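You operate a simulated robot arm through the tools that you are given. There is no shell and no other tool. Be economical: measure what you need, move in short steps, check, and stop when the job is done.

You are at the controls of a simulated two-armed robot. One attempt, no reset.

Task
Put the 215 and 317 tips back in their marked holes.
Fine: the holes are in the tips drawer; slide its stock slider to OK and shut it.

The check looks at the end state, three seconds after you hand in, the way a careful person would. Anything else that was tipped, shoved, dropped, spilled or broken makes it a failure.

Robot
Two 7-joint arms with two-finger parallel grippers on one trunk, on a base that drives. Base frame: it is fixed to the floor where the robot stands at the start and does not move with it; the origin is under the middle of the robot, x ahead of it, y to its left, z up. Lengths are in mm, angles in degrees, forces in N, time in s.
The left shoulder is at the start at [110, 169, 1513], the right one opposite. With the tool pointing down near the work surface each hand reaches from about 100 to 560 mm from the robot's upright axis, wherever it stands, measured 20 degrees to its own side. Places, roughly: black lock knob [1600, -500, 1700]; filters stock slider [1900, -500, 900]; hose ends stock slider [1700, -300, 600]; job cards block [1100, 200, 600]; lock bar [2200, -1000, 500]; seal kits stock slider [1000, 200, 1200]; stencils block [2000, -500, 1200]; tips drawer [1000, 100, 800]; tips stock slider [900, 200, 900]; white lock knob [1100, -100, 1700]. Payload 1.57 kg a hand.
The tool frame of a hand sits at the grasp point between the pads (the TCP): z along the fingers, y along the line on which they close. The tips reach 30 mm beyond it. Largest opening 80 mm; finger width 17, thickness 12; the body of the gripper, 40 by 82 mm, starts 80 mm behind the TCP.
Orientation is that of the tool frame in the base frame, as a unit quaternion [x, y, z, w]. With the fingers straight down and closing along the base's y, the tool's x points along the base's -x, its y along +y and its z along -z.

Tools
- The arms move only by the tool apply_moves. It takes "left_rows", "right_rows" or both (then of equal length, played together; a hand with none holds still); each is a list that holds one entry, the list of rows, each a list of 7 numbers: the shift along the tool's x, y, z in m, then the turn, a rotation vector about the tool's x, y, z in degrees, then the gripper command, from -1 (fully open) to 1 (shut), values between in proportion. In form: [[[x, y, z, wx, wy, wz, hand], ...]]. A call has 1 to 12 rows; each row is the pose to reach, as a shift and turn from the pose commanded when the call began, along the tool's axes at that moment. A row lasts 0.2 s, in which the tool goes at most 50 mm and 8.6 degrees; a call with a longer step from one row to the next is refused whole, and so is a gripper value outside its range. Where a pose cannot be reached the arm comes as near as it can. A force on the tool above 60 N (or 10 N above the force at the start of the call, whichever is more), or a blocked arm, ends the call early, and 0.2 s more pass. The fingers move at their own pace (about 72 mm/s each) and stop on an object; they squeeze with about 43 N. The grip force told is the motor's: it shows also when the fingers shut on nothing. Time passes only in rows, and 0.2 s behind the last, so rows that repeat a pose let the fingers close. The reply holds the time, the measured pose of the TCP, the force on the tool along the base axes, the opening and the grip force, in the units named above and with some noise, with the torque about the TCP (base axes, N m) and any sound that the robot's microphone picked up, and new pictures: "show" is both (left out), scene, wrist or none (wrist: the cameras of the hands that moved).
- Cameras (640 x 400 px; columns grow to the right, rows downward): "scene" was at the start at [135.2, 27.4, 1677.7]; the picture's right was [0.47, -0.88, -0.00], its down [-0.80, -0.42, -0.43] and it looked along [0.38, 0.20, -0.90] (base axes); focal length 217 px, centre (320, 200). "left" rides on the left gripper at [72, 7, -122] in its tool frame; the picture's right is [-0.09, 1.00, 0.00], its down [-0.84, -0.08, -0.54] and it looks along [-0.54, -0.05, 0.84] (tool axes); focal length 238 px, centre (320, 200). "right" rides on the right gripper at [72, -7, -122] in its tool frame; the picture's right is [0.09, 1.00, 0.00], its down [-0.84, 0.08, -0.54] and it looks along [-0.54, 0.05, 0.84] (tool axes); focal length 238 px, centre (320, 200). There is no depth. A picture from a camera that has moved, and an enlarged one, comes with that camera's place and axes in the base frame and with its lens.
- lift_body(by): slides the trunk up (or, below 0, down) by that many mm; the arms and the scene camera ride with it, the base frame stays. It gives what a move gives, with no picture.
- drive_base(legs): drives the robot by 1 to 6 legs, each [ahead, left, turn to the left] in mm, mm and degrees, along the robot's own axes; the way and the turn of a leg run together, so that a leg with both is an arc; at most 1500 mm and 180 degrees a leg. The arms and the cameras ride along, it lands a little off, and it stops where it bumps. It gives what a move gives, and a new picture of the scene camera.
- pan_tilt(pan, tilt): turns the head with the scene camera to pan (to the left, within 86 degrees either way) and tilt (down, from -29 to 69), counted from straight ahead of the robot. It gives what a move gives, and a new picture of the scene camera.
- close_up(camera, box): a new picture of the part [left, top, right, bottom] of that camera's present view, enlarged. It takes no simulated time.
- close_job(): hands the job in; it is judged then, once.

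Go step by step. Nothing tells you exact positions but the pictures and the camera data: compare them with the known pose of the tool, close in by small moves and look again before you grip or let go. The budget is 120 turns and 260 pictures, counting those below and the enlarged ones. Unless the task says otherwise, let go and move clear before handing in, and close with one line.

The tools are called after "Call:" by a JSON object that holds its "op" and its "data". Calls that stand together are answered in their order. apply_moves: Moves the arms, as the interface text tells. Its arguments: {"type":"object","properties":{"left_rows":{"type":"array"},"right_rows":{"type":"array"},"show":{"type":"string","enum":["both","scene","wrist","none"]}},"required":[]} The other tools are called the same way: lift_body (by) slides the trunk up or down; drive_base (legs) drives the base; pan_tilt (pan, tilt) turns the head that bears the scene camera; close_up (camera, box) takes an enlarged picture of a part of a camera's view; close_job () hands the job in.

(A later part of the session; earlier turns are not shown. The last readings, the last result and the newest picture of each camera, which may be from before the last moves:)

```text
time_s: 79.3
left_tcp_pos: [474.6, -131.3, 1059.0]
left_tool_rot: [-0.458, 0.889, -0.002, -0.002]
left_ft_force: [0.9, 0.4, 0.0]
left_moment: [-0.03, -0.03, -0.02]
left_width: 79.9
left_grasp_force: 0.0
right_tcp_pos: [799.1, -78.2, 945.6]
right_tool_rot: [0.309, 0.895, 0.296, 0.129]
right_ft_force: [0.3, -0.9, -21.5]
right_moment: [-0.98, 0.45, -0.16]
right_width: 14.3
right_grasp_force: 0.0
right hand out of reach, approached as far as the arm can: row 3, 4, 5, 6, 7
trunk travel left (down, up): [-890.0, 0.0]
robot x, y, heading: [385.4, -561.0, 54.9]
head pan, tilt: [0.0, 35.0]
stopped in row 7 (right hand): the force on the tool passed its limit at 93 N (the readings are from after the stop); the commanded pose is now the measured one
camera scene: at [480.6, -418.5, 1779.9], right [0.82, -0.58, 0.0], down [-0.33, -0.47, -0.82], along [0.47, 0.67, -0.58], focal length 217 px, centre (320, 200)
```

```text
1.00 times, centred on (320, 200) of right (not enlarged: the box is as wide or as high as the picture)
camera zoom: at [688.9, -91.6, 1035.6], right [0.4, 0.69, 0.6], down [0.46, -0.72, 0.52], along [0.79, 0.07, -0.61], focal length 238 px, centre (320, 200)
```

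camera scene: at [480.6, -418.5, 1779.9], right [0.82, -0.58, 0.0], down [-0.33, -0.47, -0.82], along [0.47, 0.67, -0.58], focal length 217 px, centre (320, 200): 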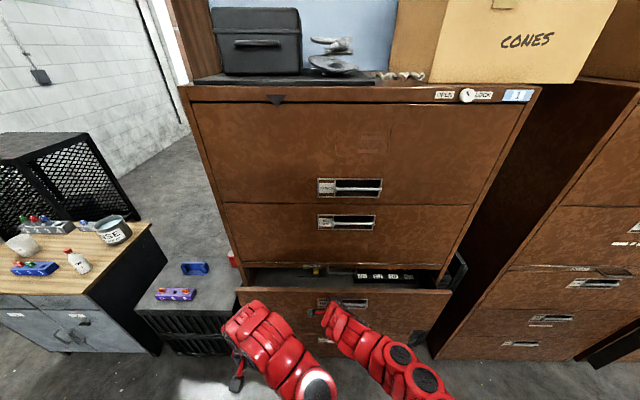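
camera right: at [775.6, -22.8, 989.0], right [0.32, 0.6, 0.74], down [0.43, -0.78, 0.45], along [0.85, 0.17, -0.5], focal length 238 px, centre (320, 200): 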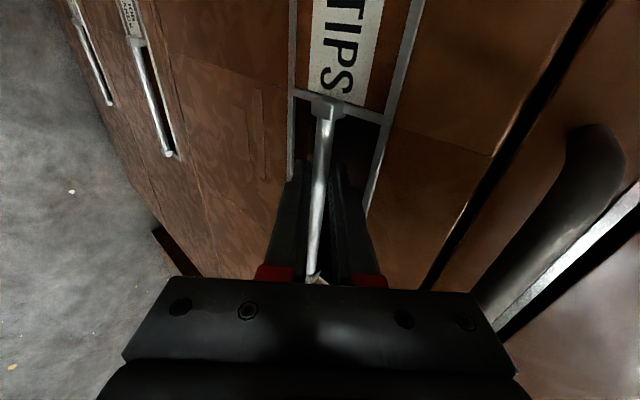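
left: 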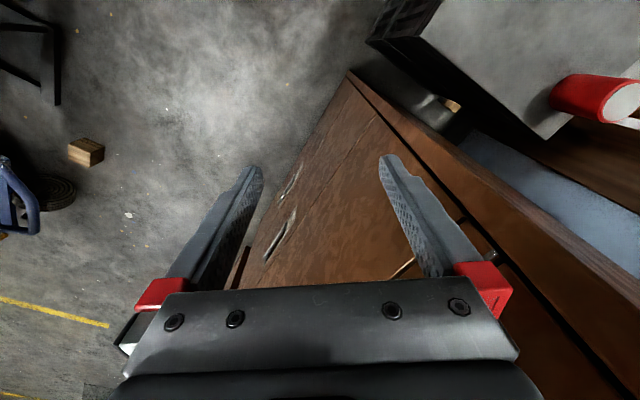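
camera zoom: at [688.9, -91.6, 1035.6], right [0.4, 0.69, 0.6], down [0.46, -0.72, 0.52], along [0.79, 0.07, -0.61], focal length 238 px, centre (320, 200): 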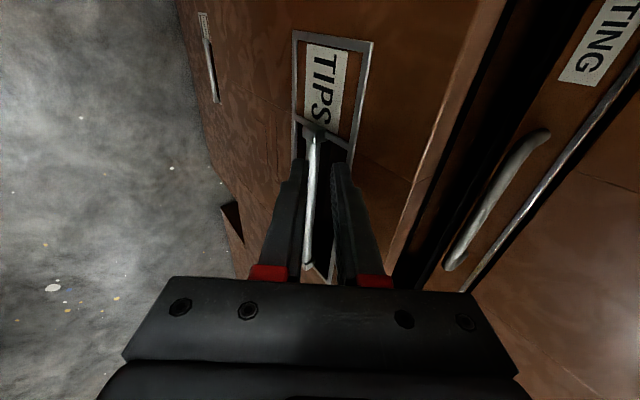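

Only the fingertips are still in the pocket. I shut the fingers, which draws the upper one back, and swing the tips outward before lifting.

Call:
{"op": "apply_moves", "data": {"right_rows": [[[0, 0, 0, 0, 0, 0, 0.95], [0, 0, 0, 0, 0, 0, 0.95], [0, -0.004, -0.004, 4, 0, 0, 0.95], [0, -0.008, -0.008, 8, 0, 0, 0.95], [0, -0.012, -0.012, 12, 0, 0, 0.95]]], "show": "wrist"}}

```text
time_s: 80.5
left_tcp_pos: [475.5, -132.5, 1059.6]
left_tool_rot: [-0.458, 0.889, -0.001, -0.001]
left_ft_force: [0.7, 0.6, 0.3]
left_moment: [0.01, -0.01, 0.0]
left_width: 80.1
left_grasp_force: 0.1
right_tcp_pos: [788.2, -88.0, 950.8]
right_tool_rot: [0.32, 0.92, 0.205, 0.096]
right_ft_force: [-0.2, 1.2, 0.0]
right_moment: [0.01, 0.01, 0.04]
right_width: 2.0
right_grasp_force: 0.1
trunk travel left (down, up): [-890.0, 0.0]
robot x, y, heading: [383.0, -560.0, 54.8]
head pan, tilt: [0.0, 35.0]
camera right: at [690.1, -87.9, 1055.1], right [0.47, 0.77, 0.43], down [0.53, -0.64, 0.56], along [0.71, -0.04, -0.71], focal length 238 px, centre (320, 200)
```

right: 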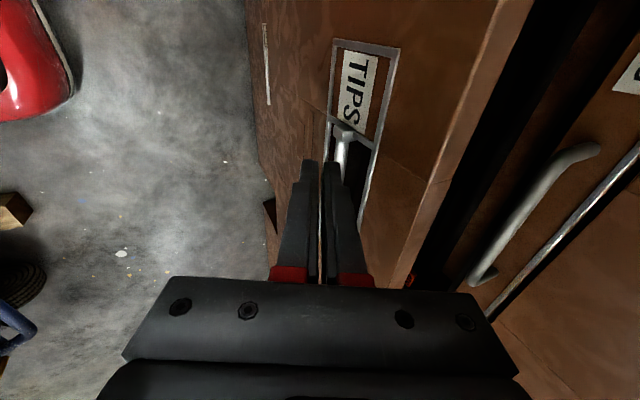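

Free again. I straighten the hand and lift it above the drawer rim.

Call:
{"op": "apply_moves", "data": {"right_rows": [[[0, -0.01, -0.005, 6, 0, 0, 0.95], [0, -0.01, -0.01, 12, 0, 0, 0.95], [0, -0.005, -0.03, 18, 0, 0, 0.95], [0, 0.005, -0.06, 24, 0, 0, 0.95], [0, 0.02, -0.09, 24, 0, 0, 0.95], [0, 0.035, -0.12, 24, 0, 0, 0.95], [0, 0.05, -0.15, 24, 0, 0, 0.95]]], "show": "both"}}

```text
time_s: 82.2
left_tcp_pos: [475.8, -132.4, 1058.3]
left_tool_rot: [-0.458, 0.889, -0.001, -0.001]
left_ft_force: [-0.4, -0.2, -0.4]
left_moment: [-0.04, 0.05, 0.0]
left_width: 80.1
left_grasp_force: 0.0
right_tcp_pos: [769.2, -96.4, 1101.7]
right_tool_rot: [0.332, 0.943, 0.01, 0.027]
right_ft_force: [0.4, 0.5, -0.8]
right_moment: [0.0, -0.02, -0.03]
right_width: 1.7
right_grasp_force: 0.1
right hand out of reach, approached as far as the arm can: row 7
trunk travel left (down, up): [-890.0, 0.0]
robot x, y, heading: [382.2, -557.4, 54.9]
head pan, tilt: [0.0, 35.0]
camera scene: at [479.8, -421.9, 1780.2], right [0.82, -0.58, 0.0], down [-0.33, -0.47, -0.82], along [0.47, 0.67, -0.57], focal length 217 px, centre (320, 200)
camera right: at [701.4, -57.2, 1221.6], right [0.55, 0.83, 0.03], down [0.67, -0.47, 0.58], along [0.5, -0.3, -0.81], focal length 238 px, centre (320, 200)
```

scene: 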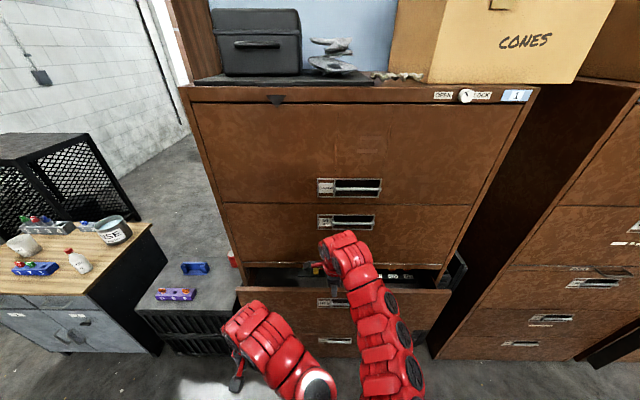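
right: 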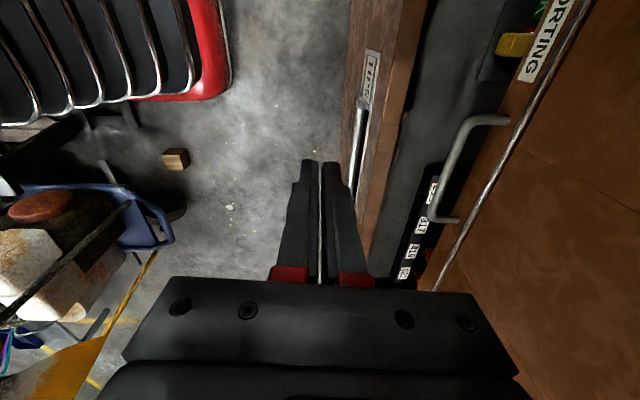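

Now the right hand points down above the rim with a clear view into the drawer. I'll use its closed fingers to hook behind the front panel, left of the bow handle, and pull.

Call:
{"op": "apply_moves", "data": {"right_rows": [[[0.03, 0.02, 0, 0, 0, 0, 0.95], [0.056, 0.045, 0, 0, 0, 0, 0.95], [0.056, 0.08, 0, 0, 0, 0, 0.95], [0.056, 0.11, 0, 0, 0, 0, 0.95], [0.056, 0.11, 0.03, 0, 0, 0, 0.95], [0.056, 0.11, 0.06, 0, 0, 0, 0.95]]], "show": "wrist"}}

```text
time_s: 83.5
left_tcp_pos: [461.9, -126.9, 1060.2]
left_tool_rot: [-0.476, 0.879, 0.005, -0.006]
left_ft_force: [0.5, -0.2, 0.2]
left_moment: [0.0, 0.01, 0.0]
left_width: 79.8
left_grasp_force: 0.0
right_tcp_pos: [783.3, -36.0, 1068.6]
right_tool_rot: [0.336, 0.941, 0.011, 0.027]
right_ft_force: [1.3, -0.2, 0.0]
right_moment: [0.0, 0.02, -0.03]
right_width: 1.9
right_grasp_force: 0.1
right hand out of reach, approached as far as the arm can: row 3, 4, 5, 6
trunk travel left (down, up): [-890.0, 0.0]
robot x, y, heading: [384.3, -559.3, 54.9]
head pan, tilt: [0.0, 35.0]
camera right: at [717.0, 3.4, 1188.7], right [0.56, 0.83, 0.04], down [0.66, -0.47, 0.58], along [0.5, -0.3, -0.81], focal length 238 px, centre (320, 200)
```

right: 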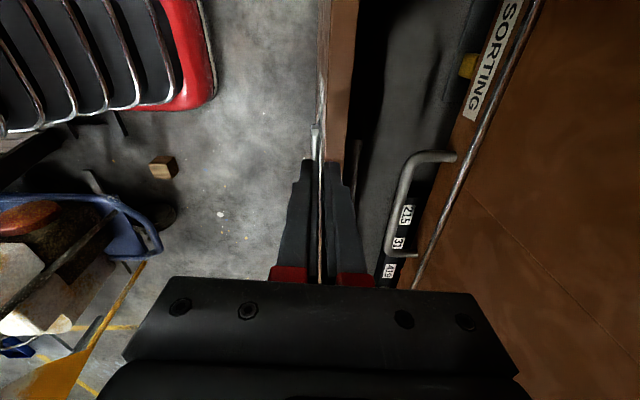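

The right arm brushed the left arm. I move the left hand further left, then drive forward 55 to bring the fingers behind the panel.

Call:
{"op": "apply_moves", "data": {"left_rows": [[[0, 0.04, 0, 0, 0, 0, -1], [0, 0.08, 0, 0, 0, 0, -1], [0, 0.12, 0, 0, 0, 0, -1], [0, 0.15, 0, 0, 0, 0, -1]]], "show": "none"}}

Call:
{"op": "drive_base", "data": {"legs": [[55, 0, -1]]}}

Call:
{"op": "close_up", "data": {"camera": "right", "box": [0, 0, 640, 400]}}

```text
time_s: 84.5
left_tcp_pos: [351.2, -46.3, 1058.6]
left_tool_rot: [-0.458, 0.889, -0.003, -0.001]
left_ft_force: [-0.2, -0.7, 0.0]
left_moment: [0.0, 0.01, 0.0]
left_width: 80.3
left_grasp_force: 0.0
right_tcp_pos: [777.1, -32.8, 1067.5]
right_tool_rot: [0.333, 0.943, 0.01, 0.026]
right_ft_force: [-0.4, -0.1, -0.3]
right_moment: [0.0, -0.03, -0.01]
right_width: 1.9
right_grasp_force: 0.0
trunk travel left (down, up): [-890.0, 0.0]
robot x, y, heading: [383.1, -559.6, 54.6]
head pan, tilt: [0.0, 35.0]
```

```text
time_s: 85.5
left_tcp_pos: [391.3, -3.2, 1061.2]
left_tool_rot: [-0.45, 0.893, -0.001, 0.0]
left_ft_force: [-0.5, 0.5, 0.4]
left_moment: [0.03, 0.0, -0.01]
left_width: 80.0
left_grasp_force: 0.0
right_tcp_pos: [819.3, 1.8, 1069.6]
right_tool_rot: [0.34, 0.94, 0.011, 0.027]
right_ft_force: [-0.6, 0.3, -0.9]
right_moment: [0.04, -0.02, -0.02]
right_width: 2.0
right_grasp_force: 0.1
trunk travel left (down, up): [-890.0, 0.0]
robot x, y, heading: [416.1, -512.0, 53.7]
head pan, tilt: [0.0, 35.0]
camera scene: at [512.2, -383.6, 1781.0], right [0.81, -0.59, 0.0], down [-0.34, -0.46, -0.82], along [0.49, 0.66, -0.57], focal length 217 px, centre (320, 200)
```

scene: 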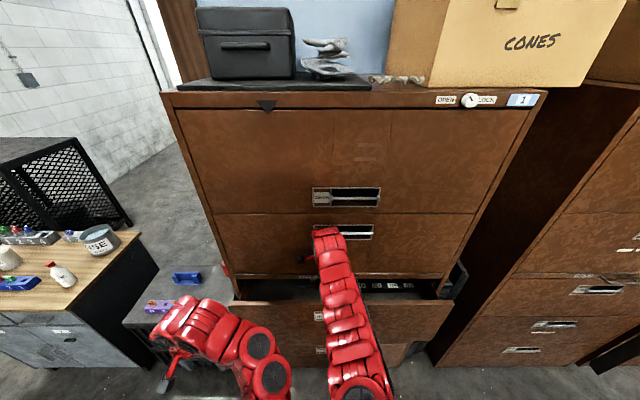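

```text
1.00 times, centred on (320, 200) of right (not enlarged: the box is as wide or as high as the picture)
camera zoom: at [752.5, 40.9, 1189.3], right [0.57, 0.82, 0.04], down [0.66, -0.48, 0.58], along [0.5, -0.31, -0.81], focal length 238 px, centre (320, 200)
```

zoom: 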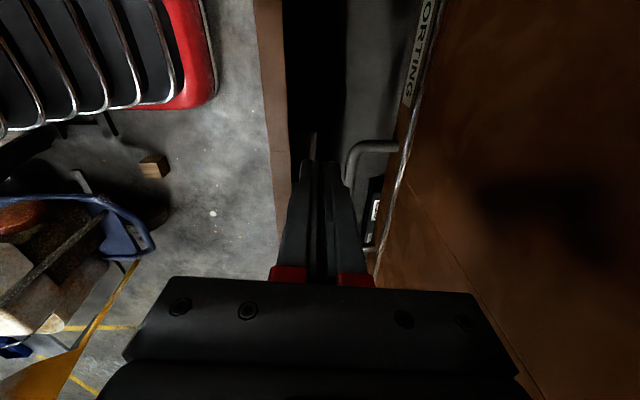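

The fingers are between the panel and the shelf handle. I shift 30 mm left, then go down behind the panel.

Call:
{"op": "apply_moves", "data": {"right_rows": [[[0.03, -0.004, 0, 0, 0, 0, 0.95], [0.03, -0.004, 0.03, 0, 0, 0, 0.95], [0.03, -0.004, 0.06, 0, 0, 0, 0.95], [0.03, -0.004, 0.085, 0, 0, 0, 0.95]]], "show": "both"}}

```text
time_s: 86.5
left_tcp_pos: [392.1, -1.3, 1059.7]
left_tool_rot: [-0.451, 0.892, -0.001, -0.001]
left_ft_force: [0.3, 0.6, 1.1]
left_moment: [0.03, 0.0, 0.02]
left_width: 80.2
left_grasp_force: 0.0
right_tcp_pos: [788.4, 6.7, 1015.7]
right_tool_rot: [0.34, 0.94, 0.01, 0.028]
right_ft_force: [-0.6, 0.3, -0.5]
right_moment: [0.01, -0.02, 0.02]
right_width: 1.9
right_grasp_force: 0.0
right hand out of reach, approached as far as the arm can: row 1, 2, 3, 4
trunk travel left (down, up): [-890.0, 0.0]
robot x, y, heading: [413.1, -512.3, 53.7]
head pan, tilt: [0.0, 35.0]
camera scene: at [514.5, -379.5, 1780.4], right [0.81, -0.59, 0.0], down [-0.34, -0.46, -0.82], along [0.48, 0.66, -0.57], focal length 217 px, centre (320, 200)
camera right: at [721.5, 46.7, 1134.6], right [0.57, 0.82, 0.03], down [0.66, -0.48, 0.58], along [0.49, -0.31, -0.81], focal length 238 px, centre (320, 200)
```

scene: 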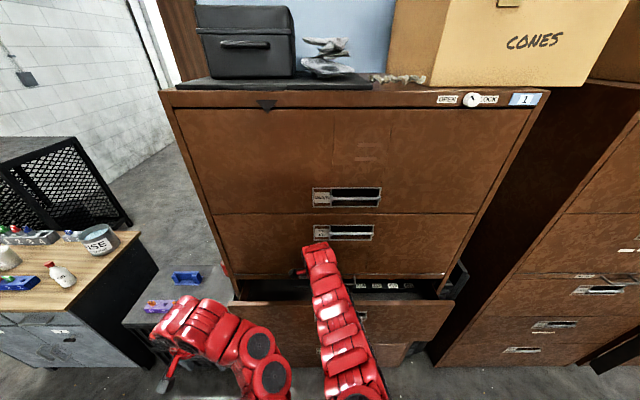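
right: 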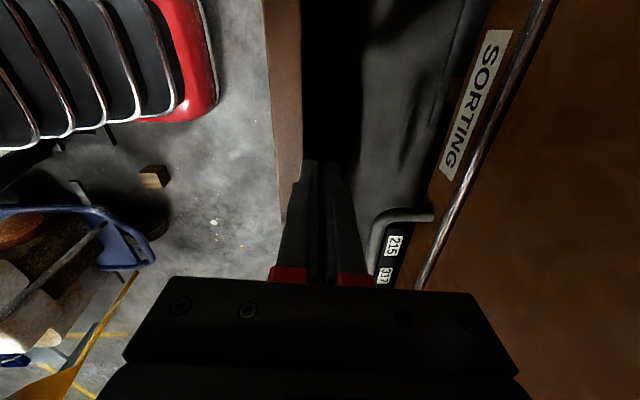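

Tips are just below the rim. I go a little deeper and forward before pulling.

Call:
{"op": "apply_moves", "data": {"right_rows": [[[-0.01, 0.012, 0.0, 0, 0, 0, 0.95], [-0.01, 0.014, 0.02, 0, 0, 0, 0.95], [-0.01, 0.014, 0.035, 0, 0, 0, 0.95]]], "show": "none"}}

Call:
{"op": "drive_base", "data": {"legs": [[-30, 0, 0]]}}

```text
time_s: 87.3
left_tcp_pos: [393.6, 0.7, 1058.5]
left_tool_rot: [-0.451, 0.893, -0.002, -0.001]
left_ft_force: [-0.3, 0.2, -0.3]
left_moment: [0.02, 0.01, 0.02]
left_width: 80.1
left_grasp_force: 0.0
right_tcp_pos: [796.6, 2.9, 999.1]
right_tool_rot: [0.342, 0.939, 0.009, 0.026]
right_ft_force: [-0.6, 1.1, 0.6]
right_moment: [0.02, 0.02, -0.02]
right_width: 1.3
right_grasp_force: 0.0
right hand out of reach, approached as far as the arm can: row 1, 2, 3
trunk travel left (down, up): [-890.0, 0.0]
robot x, y, heading: [417.2, -512.7, 53.8]
head pan, tilt: [0.0, 35.0]
```

```text
time_s: 88.1
left_tcp_pos: [379.2, -19.9, 1056.6]
left_tool_rot: [-0.451, 0.893, -0.002, -0.004]
left_ft_force: [0.8, 1.1, 0.3]
left_moment: [-0.06, 0.03, 0.03]
left_width: 80.1
left_grasp_force: 0.0
right_tcp_pos: [782.9, -18.4, 995.7]
right_tool_rot: [0.341, 0.94, 0.006, 0.026]
right_ft_force: [1.2, 0.5, -0.3]
right_moment: [-0.07, 0.0, -0.01]
right_width: 2.1
right_grasp_force: 0.1
trunk travel left (down, up): [-890.0, 0.0]
robot x, y, heading: [398.3, -532.3, 53.8]
head pan, tilt: [0.0, 35.0]
camera scene: at [503.4, -395.3, 1779.2], right [0.81, -0.59, 0.0], down [-0.34, -0.47, -0.82], along [0.48, 0.66, -0.58], focal length 217 px, centre (320, 200)
```

scene: 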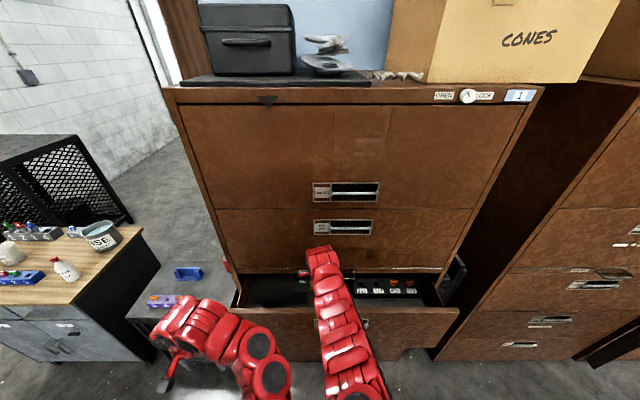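

It's pulling the drawer. I continue back with the base, then with the arm.

Call:
{"op": "drive_base", "data": {"legs": [[-28, 0, 0]]}}

Call:
{"op": "apply_moves", "data": {"right_rows": [[[0, -0.015, 0.005, 0, 0, 0, 0.95], [0, -0.03, 0.01, 0, 0, 0, 0.95], [0, -0.045, 0.01, 0, 0, 0, 0.95], [0, -0.06, 0.01, 0, 0, 0, 0.95]]], "show": "both"}}

```text
time_s: 89.0
left_tcp_pos: [360.9, -44.4, 1058.3]
left_tool_rot: [-0.45, 0.893, -0.002, -0.002]
left_ft_force: [0.4, 0.6, 0.0]
left_moment: [-0.02, -0.02, 0.0]
left_width: 79.8
left_grasp_force: 0.0
right_tcp_pos: [765.1, -42.4, 997.9]
right_tool_rot: [0.341, 0.94, 0.007, 0.026]
right_ft_force: [-0.6, -0.5, -0.4]
right_moment: [-0.01, 0.01, 0.02]
right_width: 1.8
right_grasp_force: 0.2
trunk travel left (down, up): [-890.0, 0.0]
robot x, y, heading: [380.2, -561.3, 53.8]
head pan, tilt: [0.0, 35.0]
camera scene: at [484.7, -421.3, 1779.8], right [0.81, -0.59, 0.0], down [-0.34, -0.46, -0.82], along [0.48, 0.66, -0.58], focal length 217 px, centre (320, 200)
```

scene: 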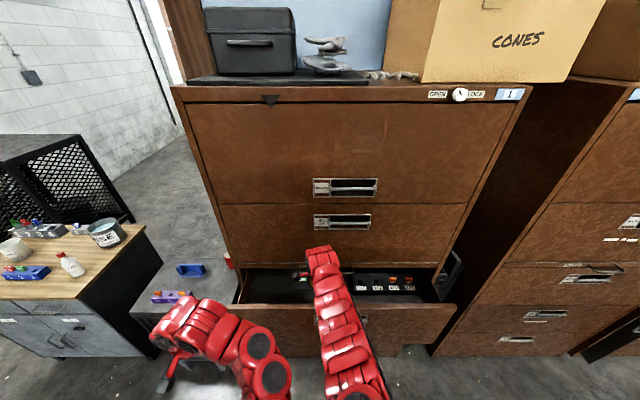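

```text
time_s: 90.0
left_tcp_pos: [360.7, -46.8, 1059.3]
left_tool_rot: [-0.45, 0.893, -0.002, -0.001]
left_ft_force: [-0.5, 0.4, 0.0]
left_moment: [-0.01, -0.02, -0.01]
left_width: 80.1
left_grasp_force: 0.0
right_tcp_pos: [725.3, -90.4, 987.1]
right_tool_rot: [0.34, 0.94, 0.008, 0.027]
right_ft_force: [2.9, 1.2, -1.5]
right_moment: [0.05, -0.02, 0.02]
right_width: 0.3
right_grasp_force: 0.0
trunk travel left (down, up): [-890.0, 0.0]
robot x, y, heading: [380.1, -557.7, 53.9]
head pan, tilt: [0.0, 35.0]
camera scene: at [483.2, -424.8, 1780.2], right [0.81, -0.59, 0.0], down [-0.34, -0.46, -0.82], along [0.48, 0.66, -0.57], focal length 217 px, centre (320, 200)
camera right: at [659.7, -49.8, 1106.8], right [0.57, 0.82, 0.03], down [0.66, -0.48, 0.58], along [0.49, -0.31, -0.81], focal length 238 px, centre (320, 200)
```

scene: 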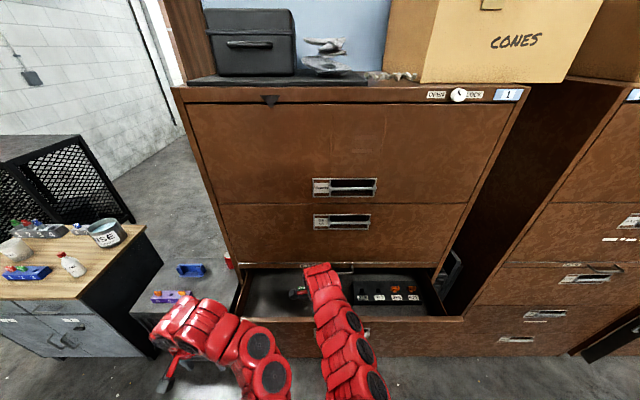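
right: 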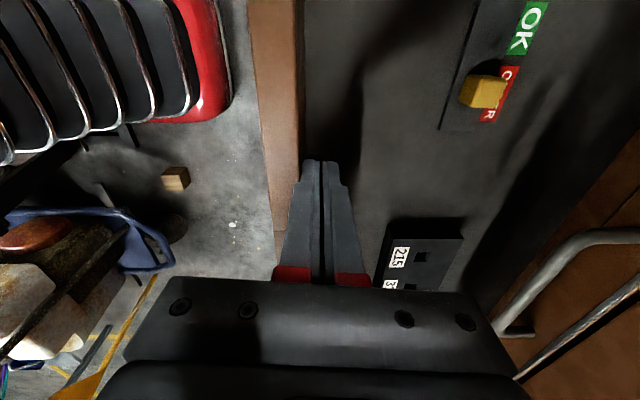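

Works well, and the slider and the holes 215/317 are visible now. I keep pulling.

Call:
{"op": "apply_moves", "data": {"right_rows": [[[0, -0.02, 0.0, 0, 0, 0, 0.95], [0, -0.04, 0.0, 0, 0, 0, 0.95], [0, -0.06, 0.0, 0, 0, 0, 0.95], [0, -0.08, 0.0, 0, 0, 0, 0.95], [0, -0.1, 0, 0, 0, 0, 0.95], [0, -0.12, 0, 0, 0, 0, 0.95]]], "show": "both"}}

```text
time_s: 91.1
left_tcp_pos: [360.1, -48.5, 1060.6]
left_tool_rot: [-0.45, 0.893, 0.0, 0.0]
left_ft_force: [-1.0, -0.1, -0.8]
left_moment: [-0.02, 0.0, -0.04]
left_width: 79.9
left_grasp_force: 0.1
right_tcp_pos: [682.7, -135.5, 976.6]
right_tool_rot: [0.345, 0.938, 0.014, 0.033]
right_ft_force: [5.6, -12.0, 39.3]
right_moment: [-0.19, 0.79, 0.39]
right_width: 5.2
right_grasp_force: 1.5
right hand out of reach, approached as far as the arm can: row 3, 4, 5
trunk travel left (down, up): [-890.0, 0.0]
robot x, y, heading: [388.7, -561.2, 53.7]
head pan, tilt: [0.0, 35.0]
stopped in row 5 (right hand): the force on the tool passed its limit at 78 N (the readings are from after the stop); the commanded pose is now the measured one
camera scene: at [480.6, -429.5, 1781.1], right [0.81, -0.59, 0.0], down [-0.34, -0.46, -0.82], along [0.49, 0.66, -0.57], focal length 217 px, centre (320, 200)
camera right: at [614.8, -95.2, 1096.3], right [0.57, 0.82, 0.04], down [0.65, -0.49, 0.59], along [0.5, -0.31, -0.81], focal length 238 px, centre (320, 200)
```

scene: 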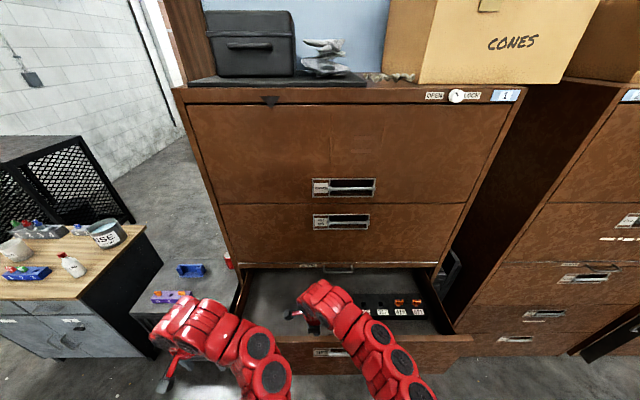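
right: 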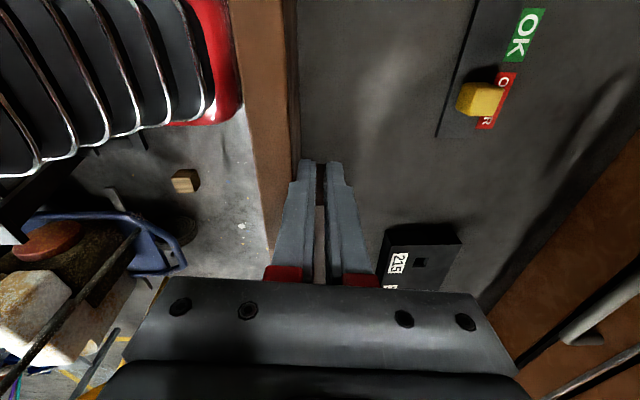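

The fingertips seem to have touched the drawer floor. I lift the hand clear and zoom on the holes; the drawer is now open nearly 290 mm.

Call:
{"op": "apply_moves", "data": {"right_rows": [[[0, 0.006, -0.02, 0, 0, 0, 0.95], [0, 0.012, -0.05, 0, 0, 0, 0.95], [0, 0.012, -0.08, 0, 0, 0, 0.95], [0, 0.012, -0.11, 0, 0, 0, 0.95]]], "show": "wrist"}}

Call:
{"op": "close_up", "data": {"camera": "scene", "box": [340, 270, 468, 350]}}

Call:
{"op": "close_up", "data": {"camera": "scene", "box": [230, 250, 486, 400]}}

```text
time_s: 92.1
left_tcp_pos: [360.1, -46.5, 1058.1]
left_tool_rot: [-0.45, 0.893, -0.001, -0.002]
left_ft_force: [-0.4, 0.4, 0.1]
left_moment: [0.0, 0.03, -0.04]
left_width: 80.1
left_grasp_force: 0.1
right_tcp_pos: [687.2, -93.8, 1070.9]
right_tool_rot: [0.345, 0.938, 0.01, 0.03]
right_ft_force: [0.0, 0.8, -0.7]
right_moment: [0.0, 0.03, -0.02]
right_width: 2.1
right_grasp_force: 0.0
right hand out of reach, approached as far as the arm can: row 1, 2, 3, 4
trunk travel left (down, up): [-890.0, 0.0]
robot x, y, heading: [383.1, -556.6, 53.9]
head pan, tilt: [0.0, 35.0]
camera right: at [621.7, -51.7, 1188.7], right [0.57, 0.82, 0.04], down [0.65, -0.48, 0.59], along [0.5, -0.31, -0.81], focal length 238 px, centre (320, 200)
```

right: 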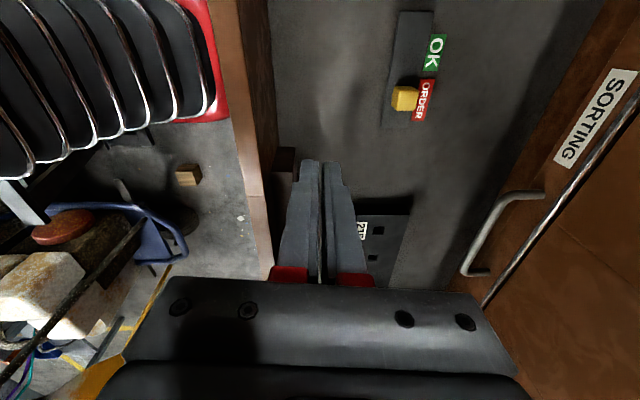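

```text
5.00 times, centred on (404, 310) of scene
camera zoom: at [482.8, -423.6, 1780.1], right [0.81, -0.59, 0.0], down [-0.34, -0.46, -0.82], along [0.49, 0.66, -0.57], focal length 1084 px, centre (-100, -350)
```

zoom: 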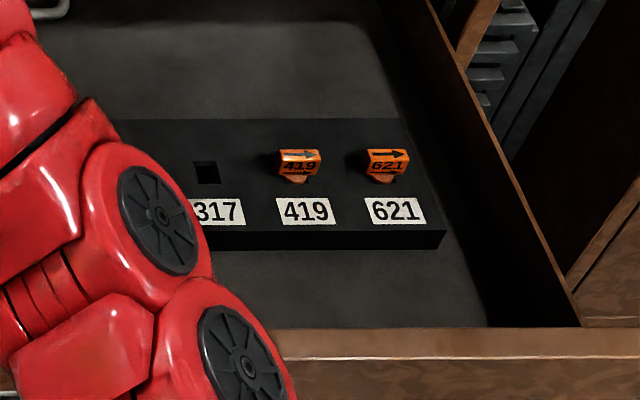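

```text
2.50 times, centred on (358, 325) of scene
camera zoom: at [482.8, -423.6, 1780.1], right [0.81, -0.59, 0.0], down [-0.34, -0.46, -0.82], along [0.49, 0.66, -0.57], focal length 542 px, centre (225, -112)
```

zoom: 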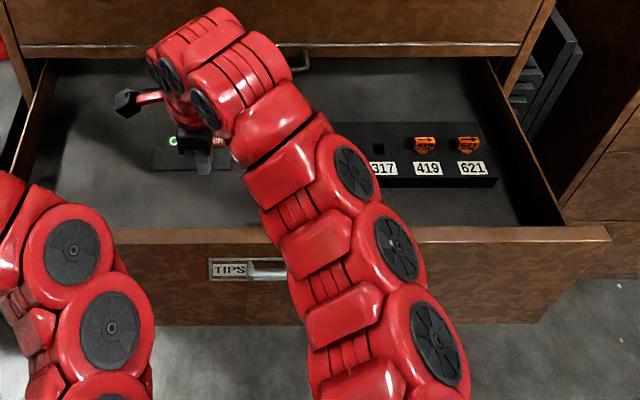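

I have positions: hole 215 at about f 443, r 806–819, top z≈891; slider knob at f≈439, r≈593, now at ORDER with OK to its left. I bring the right hand over the slider first.

Call:
{"op": "apply_moves", "data": {"right_rows": [[[-0.005, 0.04, 0.0, 0, 0, 0, 0.95], [-0.01, 0.08, 0.02, 0, 0, 0, 0.95], [-0.01, 0.105, 0.05, 0, 0, 0, 0.95], [-0.01, 0.105, 0.08, 0, 0, 0, 0.95], [-0.01, 0.105, 0.1, 0, 0, 0, 0.95]]], "show": "wrist"}}

```text
time_s: 93.3
left_tcp_pos: [360.9, -45.8, 1058.9]
left_tool_rot: [-0.45, 0.893, -0.002, -0.001]
left_ft_force: [0.6, 1.1, -0.9]
left_moment: [-0.02, 0.01, -0.03]
left_width: 79.9
left_grasp_force: 0.0
right_tcp_pos: [755.7, -38.0, 1015.1]
right_tool_rot: [0.344, 0.938, 0.012, 0.032]
right_ft_force: [-0.8, -0.6, -1.0]
right_moment: [-0.02, 0.01, 0.02]
right_width: 2.2
right_grasp_force: 0.1
right hand out of reach, approached as far as the arm can: row 3, 4, 5
trunk travel left (down, up): [-890.0, 0.0]
robot x, y, heading: [380.8, -558.4, 53.9]
head pan, tilt: [0.0, 35.0]
camera right: at [688.0, 2.7, 1133.2], right [0.57, 0.82, 0.04], down [0.65, -0.48, 0.59], along [0.5, -0.31, -0.81], focal length 238 px, centre (320, 200)
```

right: 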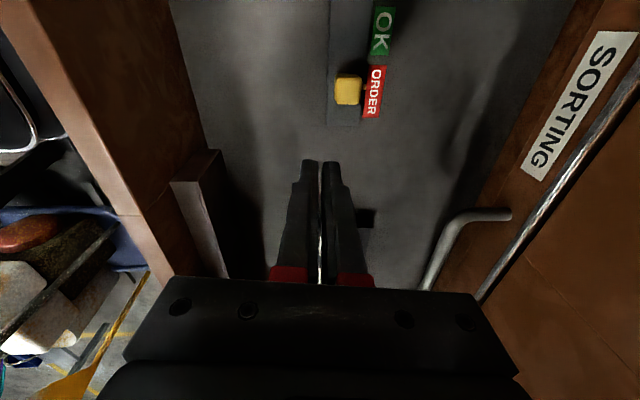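

I'm at the arm's forward limit, so I retract the hand a bit and drive the base forward 70.

Call:
{"op": "apply_moves", "data": {"right_rows": [[[0, -0.03, 0.0, 0, 0, 0, 0.95], [0, -0.05, 0.0, 0, 0, 0, 0.95]]], "show": "none"}}

Call:
{"op": "drive_base", "data": {"legs": [[70, 0, 0]]}}

Call:
{"op": "close_up", "data": {"camera": "right", "box": [0, 0, 640, 400]}}

```text
time_s: 93.9
left_tcp_pos: [361.4, -47.1, 1059.9]
left_tool_rot: [-0.449, 0.893, -0.001, -0.001]
left_ft_force: [-0.4, -0.2, -1.0]
left_moment: [0.02, 0.0, 0.0]
left_width: 79.9
left_grasp_force: 0.0
right_tcp_pos: [719.1, -78.1, 1014.2]
right_tool_rot: [0.345, 0.938, 0.012, 0.031]
right_ft_force: [0.1, 0.4, 0.1]
right_moment: [0.01, 0.02, 0.0]
right_width: 1.9
right_grasp_force: 0.1
trunk travel left (down, up): [-890.0, 0.0]
robot x, y, heading: [384.5, -559.9, 53.6]
head pan, tilt: [0.0, 35.0]
```

```text
time_s: 94.9
left_tcp_pos: [398.3, 6.4, 1060.9]
left_tool_rot: [-0.451, 0.893, -0.001, 0.0]
left_ft_force: [0.3, -0.1, 0.4]
left_moment: [0.08, -0.02, 0.01]
left_width: 80.0
left_grasp_force: 0.1
right_tcp_pos: [755.5, -24.4, 1014.8]
right_tool_rot: [0.343, 0.939, 0.013, 0.031]
right_ft_force: [-0.6, -0.1, -0.2]
right_moment: [-0.01, 0.0, -0.02]
right_width: 2.0
right_grasp_force: 0.1
trunk travel left (down, up): [-890.0, 0.0]
robot x, y, heading: [422.3, -502.9, 53.8]
head pan, tilt: [0.0, 35.0]
camera scene: at [520.2, -373.2, 1780.7], right [0.81, -0.59, 0.0], down [-0.34, -0.46, -0.82], along [0.49, 0.66, -0.57], focal length 217 px, centre (320, 200)
```

scene: 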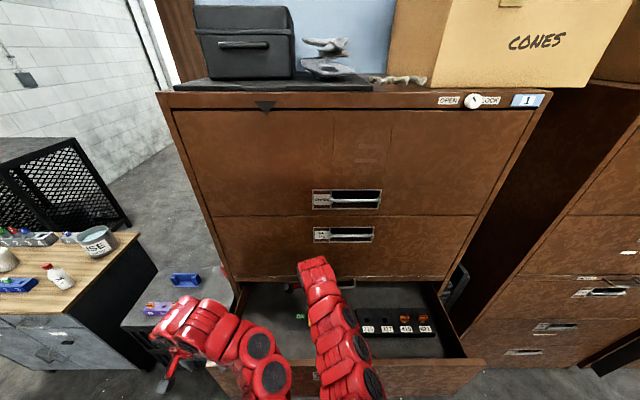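

```text
1.00 times, centred on (320, 200) of right (not enlarged: the box is as wide or as high as the picture)
camera zoom: at [688.7, 16.0, 1133.6], right [0.57, 0.82, 0.04], down [0.65, -0.48, 0.59], along [0.5, -0.31, -0.81], focal length 238 px, centre (320, 200)
```

zoom: 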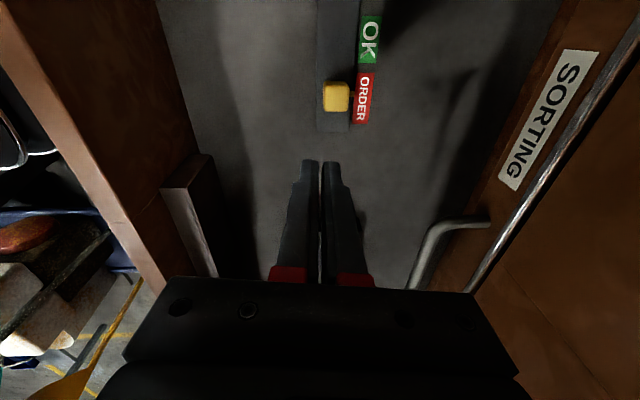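

The knob is at f≈450, r≈600, z≈875–885. I put the closed fingertips just to its right and low enough to push.

Call:
{"op": "apply_moves", "data": {"right_rows": [[[-0.012, 0.02, 0.03, 0, 0, 0, 0.95], [-0.012, 0.02, 0.06, 0, 0, 0, 0.95], [-0.012, 0.02, 0.085, 0, 0, 0, 0.95], [-0.012, 0.02, 0.1, 0, 0, 0, 0.95]]], "show": "wrist"}}

```text
time_s: 95.9
left_tcp_pos: [400.5, 8.1, 1059.6]
left_tool_rot: [-0.451, 0.893, -0.002, -0.001]
left_ft_force: [0.0, 0.9, 0.8]
left_moment: [0.03, 0.02, -0.02]
left_width: 80.1
left_grasp_force: 0.1
right_tcp_pos: [784.2, -10.0, 914.8]
right_tool_rot: [0.343, 0.939, 0.013, 0.03]
right_ft_force: [-0.5, -0.6, 0.2]
right_moment: [0.01, 0.03, 0.0]
right_width: 2.0
right_grasp_force: 0.0
trunk travel left (down, up): [-890.0, 0.0]
robot x, y, heading: [422.6, -504.4, 53.6]
head pan, tilt: [0.0, 35.0]
camera right: at [716.7, 28.8, 1033.5], right [0.57, 0.82, 0.04], down [0.65, -0.48, 0.58], along [0.5, -0.31, -0.81], focal length 238 px, centre (320, 200)
```

right: 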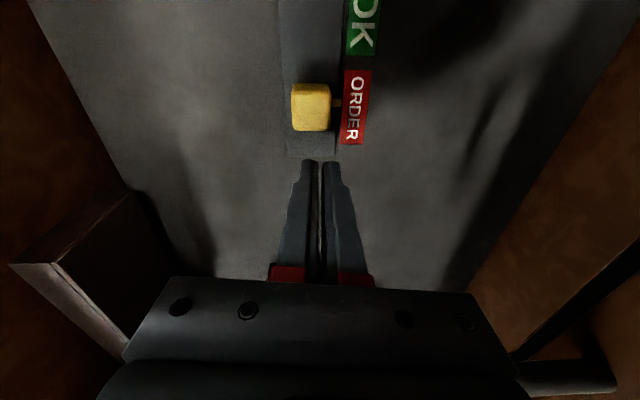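

The fingertips sit right of the knob. I lower 8 mm and push it left toward OK, stopping short to check.

Call:
{"op": "apply_moves", "data": {"right_rows": [[[0.0, -0.007, 0.009, 0, 0, 0, 0.95], [0.015, -0.007, 0.009, 0, 0, 0, 0.95], [0.03, -0.007, 0.009, 0, 0, 0, 0.95], [0.045, -0.007, 0.009, 0, 0, 0, 0.95], [0.055, -0.007, 0.009, 0, 0, 0, 0.95]]], "show": "wrist"}}

```text
time_s: 97.1
left_tcp_pos: [400.5, 8.0, 1058.5]
left_tool_rot: [-0.451, 0.892, -0.001, -0.001]
left_ft_force: [-0.1, -0.7, -0.8]
left_moment: [-0.02, 0.02, -0.01]
left_width: 80.0
left_grasp_force: 0.1
right_tcp_pos: [759.2, -9.5, 903.3]
right_tool_rot: [0.344, 0.939, 0.011, 0.03]
right_ft_force: [1.5, -1.7, -0.7]
right_moment: [-0.04, -0.06, 0.01]
right_width: 1.9
right_grasp_force: 0.1
right hand out of reach, approached as far as the arm can: row 2, 3, 4, 5
trunk travel left (down, up): [-890.0, 0.0]
robot x, y, heading: [424.0, -503.7, 53.8]
head pan, tilt: [0.0, 35.0]
camera right: at [692.3, 30.6, 1022.3], right [0.57, 0.82, 0.04], down [0.65, -0.48, 0.59], along [0.5, -0.31, -0.81], focal length 238 px, centre (320, 200)
```

right: 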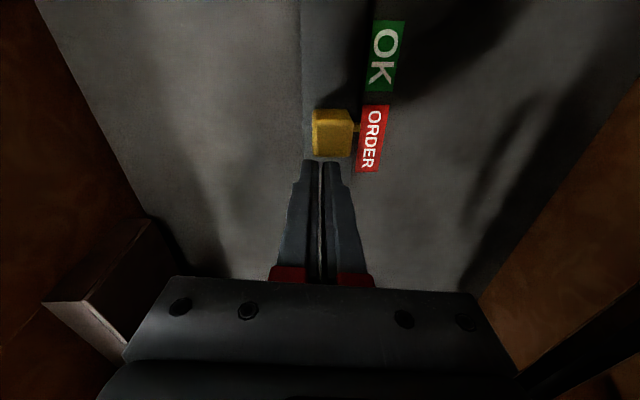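

The arm is at its leftward limit, so I let the base do the push: 40 mm to the left.

Call:
{"op": "drive_base", "data": {"legs": [[4, 40, 0]]}}

Call:
{"op": "close_up", "data": {"camera": "right", "box": [0, 0, 640, 400]}}

```text
time_s: 98.0
left_tcp_pos: [372.8, 33.6, 1057.9]
left_tool_rot: [-0.451, 0.893, -0.002, -0.001]
left_ft_force: [-0.2, -0.4, -0.5]
left_moment: [-0.02, -0.02, 0.0]
left_width: 80.1
left_grasp_force: 0.0
right_tcp_pos: [731.2, 16.8, 903.6]
right_tool_rot: [0.344, 0.939, 0.012, 0.03]
right_ft_force: [6.5, -6.1, 4.5]
right_moment: [-0.16, -0.19, 0.02]
right_width: 2.3
right_grasp_force: 0.2
trunk travel left (down, up): [-890.0, 0.0]
robot x, y, heading: [390.4, -473.8, 53.9]
head pan, tilt: [0.0, 35.0]
camera scene: at [496.1, -344.5, 1780.1], right [0.81, -0.59, 0.0], down [-0.34, -0.46, -0.82], along [0.48, 0.66, -0.57], focal length 217 px, centre (320, 200)
```

scene: 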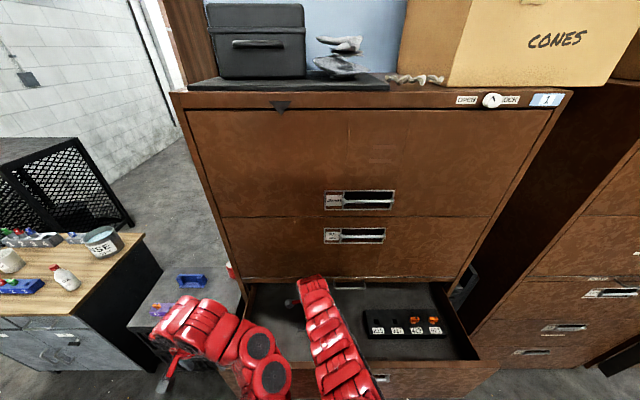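

```text
1.00 times, centred on (320, 200) of right (not enlarged: the box is as wide or as high as the picture)
camera zoom: at [663.9, 56.7, 1022.7], right [0.57, 0.82, 0.04], down [0.65, -0.48, 0.58], along [0.5, -0.31, -0.81], focal length 238 px, centre (320, 200)
```

zoom: 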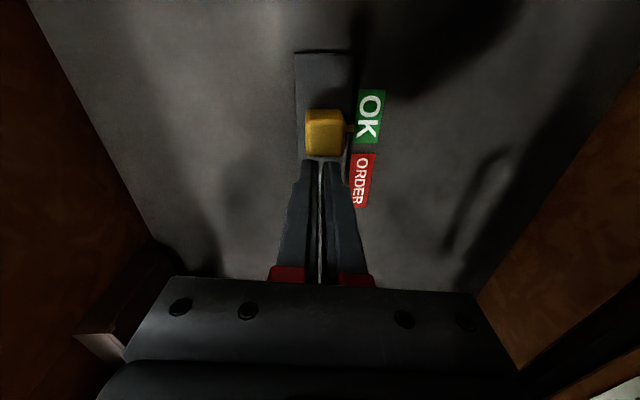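

The knob's pointer is on the lower part of the OK label; about 8 mm more centres it.

Call:
{"op": "drive_base", "data": {"legs": [[0, 9, 0]]}}

Call:
{"op": "close_up", "data": {"camera": "right", "box": [240, 40, 432, 160]}}

```text
time_s: 98.7
left_tcp_pos: [368.4, 37.5, 1061.9]
left_tool_rot: [-0.45, 0.893, 0.0, -0.003]
left_ft_force: [-0.4, 0.5, 0.4]
left_moment: [-0.02, -0.01, 0.02]
left_width: 80.0
left_grasp_force: 0.0
right_tcp_pos: [730.1, 16.8, 902.8]
right_tool_rot: [0.345, 0.938, 0.01, 0.032]
right_ft_force: [27.6, -22.0, 2.1]
right_moment: [-0.83, -0.51, 0.1]
right_width: 1.1
right_grasp_force: 0.0
trunk travel left (down, up): [-890.0, 0.0]
robot x, y, heading: [390.0, -473.4, 53.8]
head pan, tilt: [0.0, 35.0]
camera scene: at [492.9, -343.3, 1780.2], right [0.81, -0.59, 0.0], down [-0.34, -0.46, -0.82], along [0.48, 0.66, -0.57], focal length 217 px, centre (320, 200)
```

scene: 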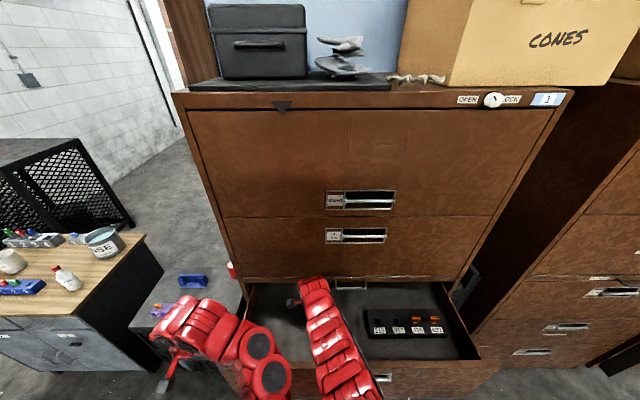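

```text
3.33 times, centred on (336, 100) of right
camera zoom: at [662.8, 57.5, 1021.9], right [0.57, 0.82, 0.04], down [0.65, -0.48, 0.59], along [0.5, -0.31, -0.81], focal length 794 px, centre (267, 533)
```

zoom: 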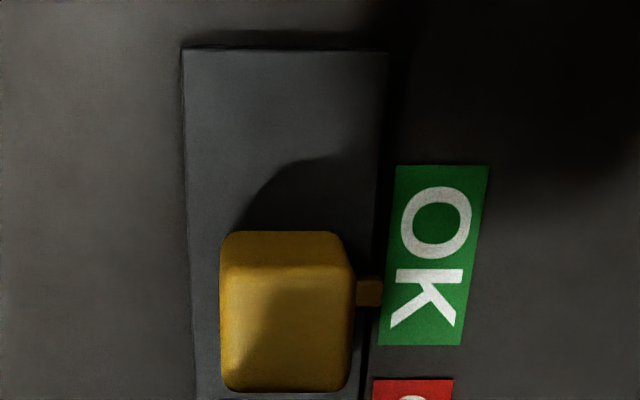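

The push force rose to 35 N without motion: the slider is at its OK stop. I relieve and lift the hand, then look at how the tips sit in the purple block.

Call:
{"op": "drive_base", "data": {"legs": [[0, -12, 0]]}}

Call:
{"op": "apply_moves", "data": {"right_rows": [[[-0.01, 0, -0.03, 0, 0, 0, 0.95], [-0.01, 0, -0.07, 0, 0, 0, 0.95], [-0.01, 0, -0.11, 0, 0, 0, 0.95], [-0.01, 0, -0.15, 0, 0, 0, 0.95], [-0.01, 0, -0.19, 0, 0, 0, 0.95], [-0.01, 0, -0.21, 0, 0, 0, 0.95]]], "show": "both"}}

Call:
{"op": "close_up", "data": {"camera": "scene", "box": [350, 290, 478, 370]}}

Call:
{"op": "close_up", "data": {"camera": "left", "box": [0, 0, 640, 400]}}

```text
time_s: 99.5
left_tcp_pos: [372.5, 34.0, 1057.8]
left_tool_rot: [-0.45, 0.893, -0.001, -0.001]
left_ft_force: [-1.0, 0.6, -0.3]
left_moment: [-0.05, -0.04, 0.0]
left_width: 79.6
left_grasp_force: 0.1
right_tcp_pos: [733.8, 14.0, 904.0]
right_tool_rot: [0.345, 0.938, 0.009, 0.035]
right_ft_force: [-0.5, 0.2, -0.5]
right_moment: [0.01, -0.01, -0.04]
right_width: 1.8
right_grasp_force: 0.0
trunk travel left (down, up): [-890.0, 0.0]
robot x, y, heading: [396.4, -483.4, 53.9]
head pan, tilt: [0.0, 35.0]
camera scene: at [492.9, -342.7, 1780.2], right [0.81, -0.59, 0.0], down [-0.34, -0.46, -0.82], along [0.49, 0.66, -0.57], focal length 217 px, centre (320, 200)
```

scene: 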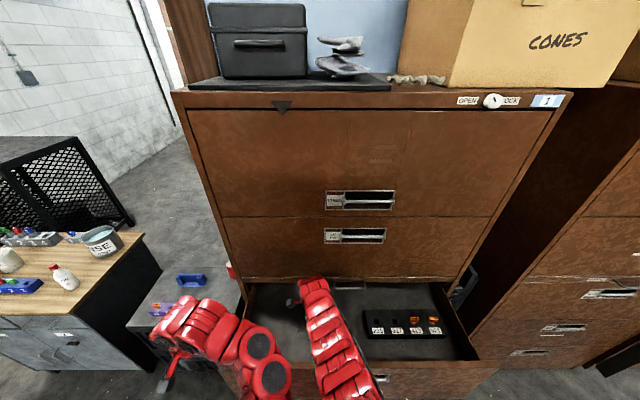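

```text
time_s: 100.9
left_tcp_pos: [372.9, 32.4, 1059.1]
left_tool_rot: [-0.451, 0.893, -0.002, -0.002]
left_ft_force: [0.0, 0.4, 1.0]
left_moment: [0.02, -0.03, -0.01]
left_width: 80.2
left_grasp_force: 0.1
right_tcp_pos: [728.4, 8.3, 1109.9]
right_tool_rot: [0.346, 0.938, 0.01, 0.034]
right_ft_force: [0.3, 0.4, 0.4]
right_moment: [0.04, -0.03, 0.0]
right_width: 2.2
right_grasp_force: 0.0
trunk travel left (down, up): [-890.0, 0.0]
robot x, y, heading: [395.9, -480.0, 53.8]
head pan, tilt: [0.0, 35.0]
camera scene: at [495.7, -345.4, 1780.2], right [0.81, -0.59, 0.0], down [-0.34, -0.46, -0.82], along [0.48, 0.66, -0.57], focal length 217 px, centre (320, 200)
camera right: at [661.1, 49.2, 1227.8], right [0.57, 0.82, 0.04], down [0.65, -0.48, 0.59], along [0.5, -0.32, -0.81], focal length 238 px, centre (320, 200)
```

scene: 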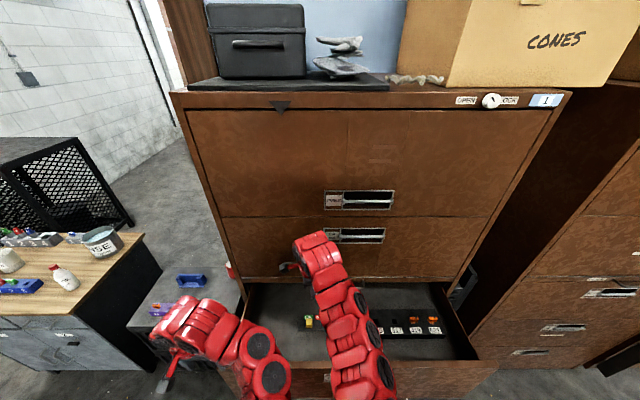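
right: 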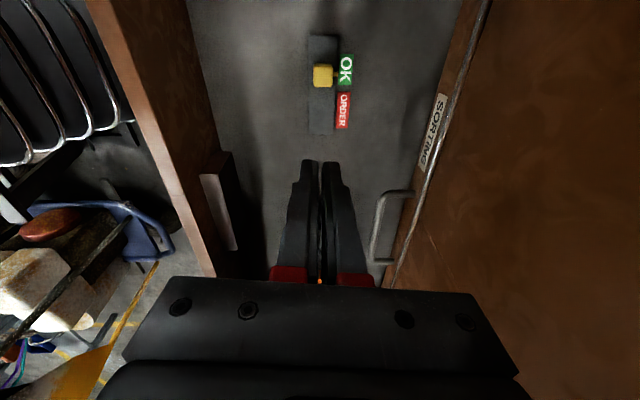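

```text
5.00 times, centred on (414, 330) of scene
camera zoom: at [495.7, -345.4, 1780.2], right [0.81, -0.59, 0.0], down [-0.34, -0.46, -0.82], along [0.48, 0.66, -0.57], focal length 1084 px, centre (-150, -450)
```

zoom: 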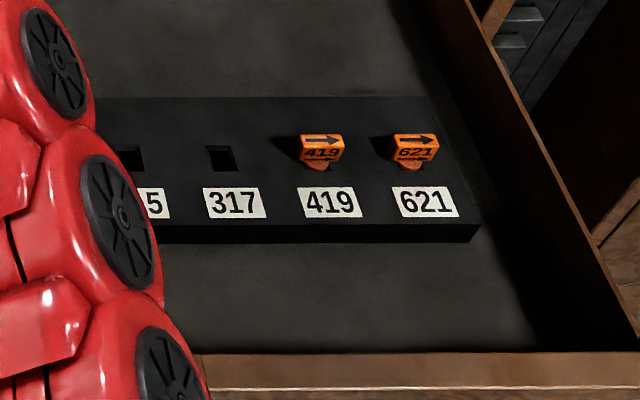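

```text
1.00 times, centred on (320, 200) of left (not enlarged: the box is as wide or as high as the picture)
camera zoom: at [325.7, -21.1, 1181.2], right [-0.75, 0.67, 0.0], down [0.56, 0.63, 0.54], along [0.36, 0.4, -0.84], focal length 238 px, centre (320, 200)
```

zoom: 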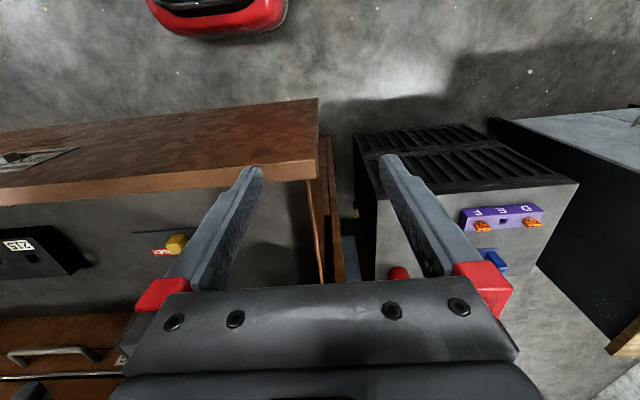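

The slider reads OK. Now a closer look at the tips on the purple block.

Call:
{"op": "close_up", "data": {"camera": "left", "box": [448, 195, 560, 265]}}

Call:
{"op": "close_up", "data": {"camera": "scene", "box": [132, 265, 228, 325]}}

```text
5.71 times, centred on (504, 230) of left
camera zoom: at [325.7, -21.1, 1181.2], right [-0.75, 0.67, 0.0], down [0.56, 0.63, 0.54], along [0.36, 0.4, -0.84], focal length 1362 px, centre (-731, 29)
```

zoom: 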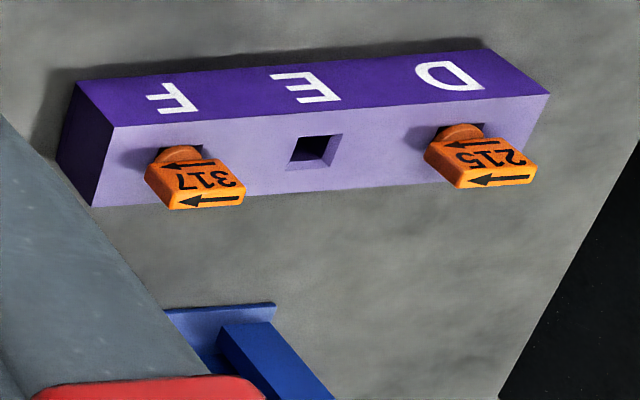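

```text
6.67 times, centred on (180, 295) of scene
camera zoom: at [495.7, -345.4, 1780.2], right [0.81, -0.59, 0.0], down [-0.34, -0.46, -0.82], along [0.48, 0.66, -0.57], focal length 1445 px, centre (1253, -433)
```

zoom: 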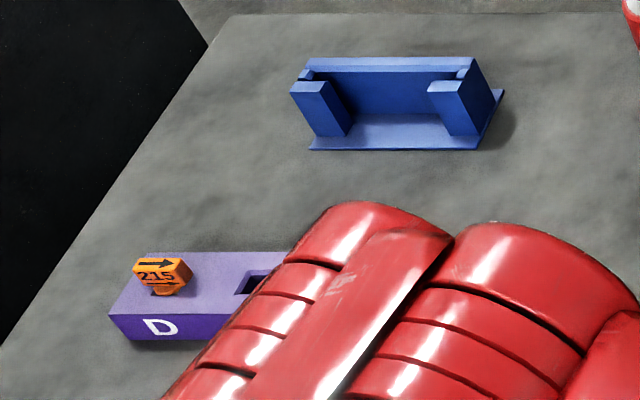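

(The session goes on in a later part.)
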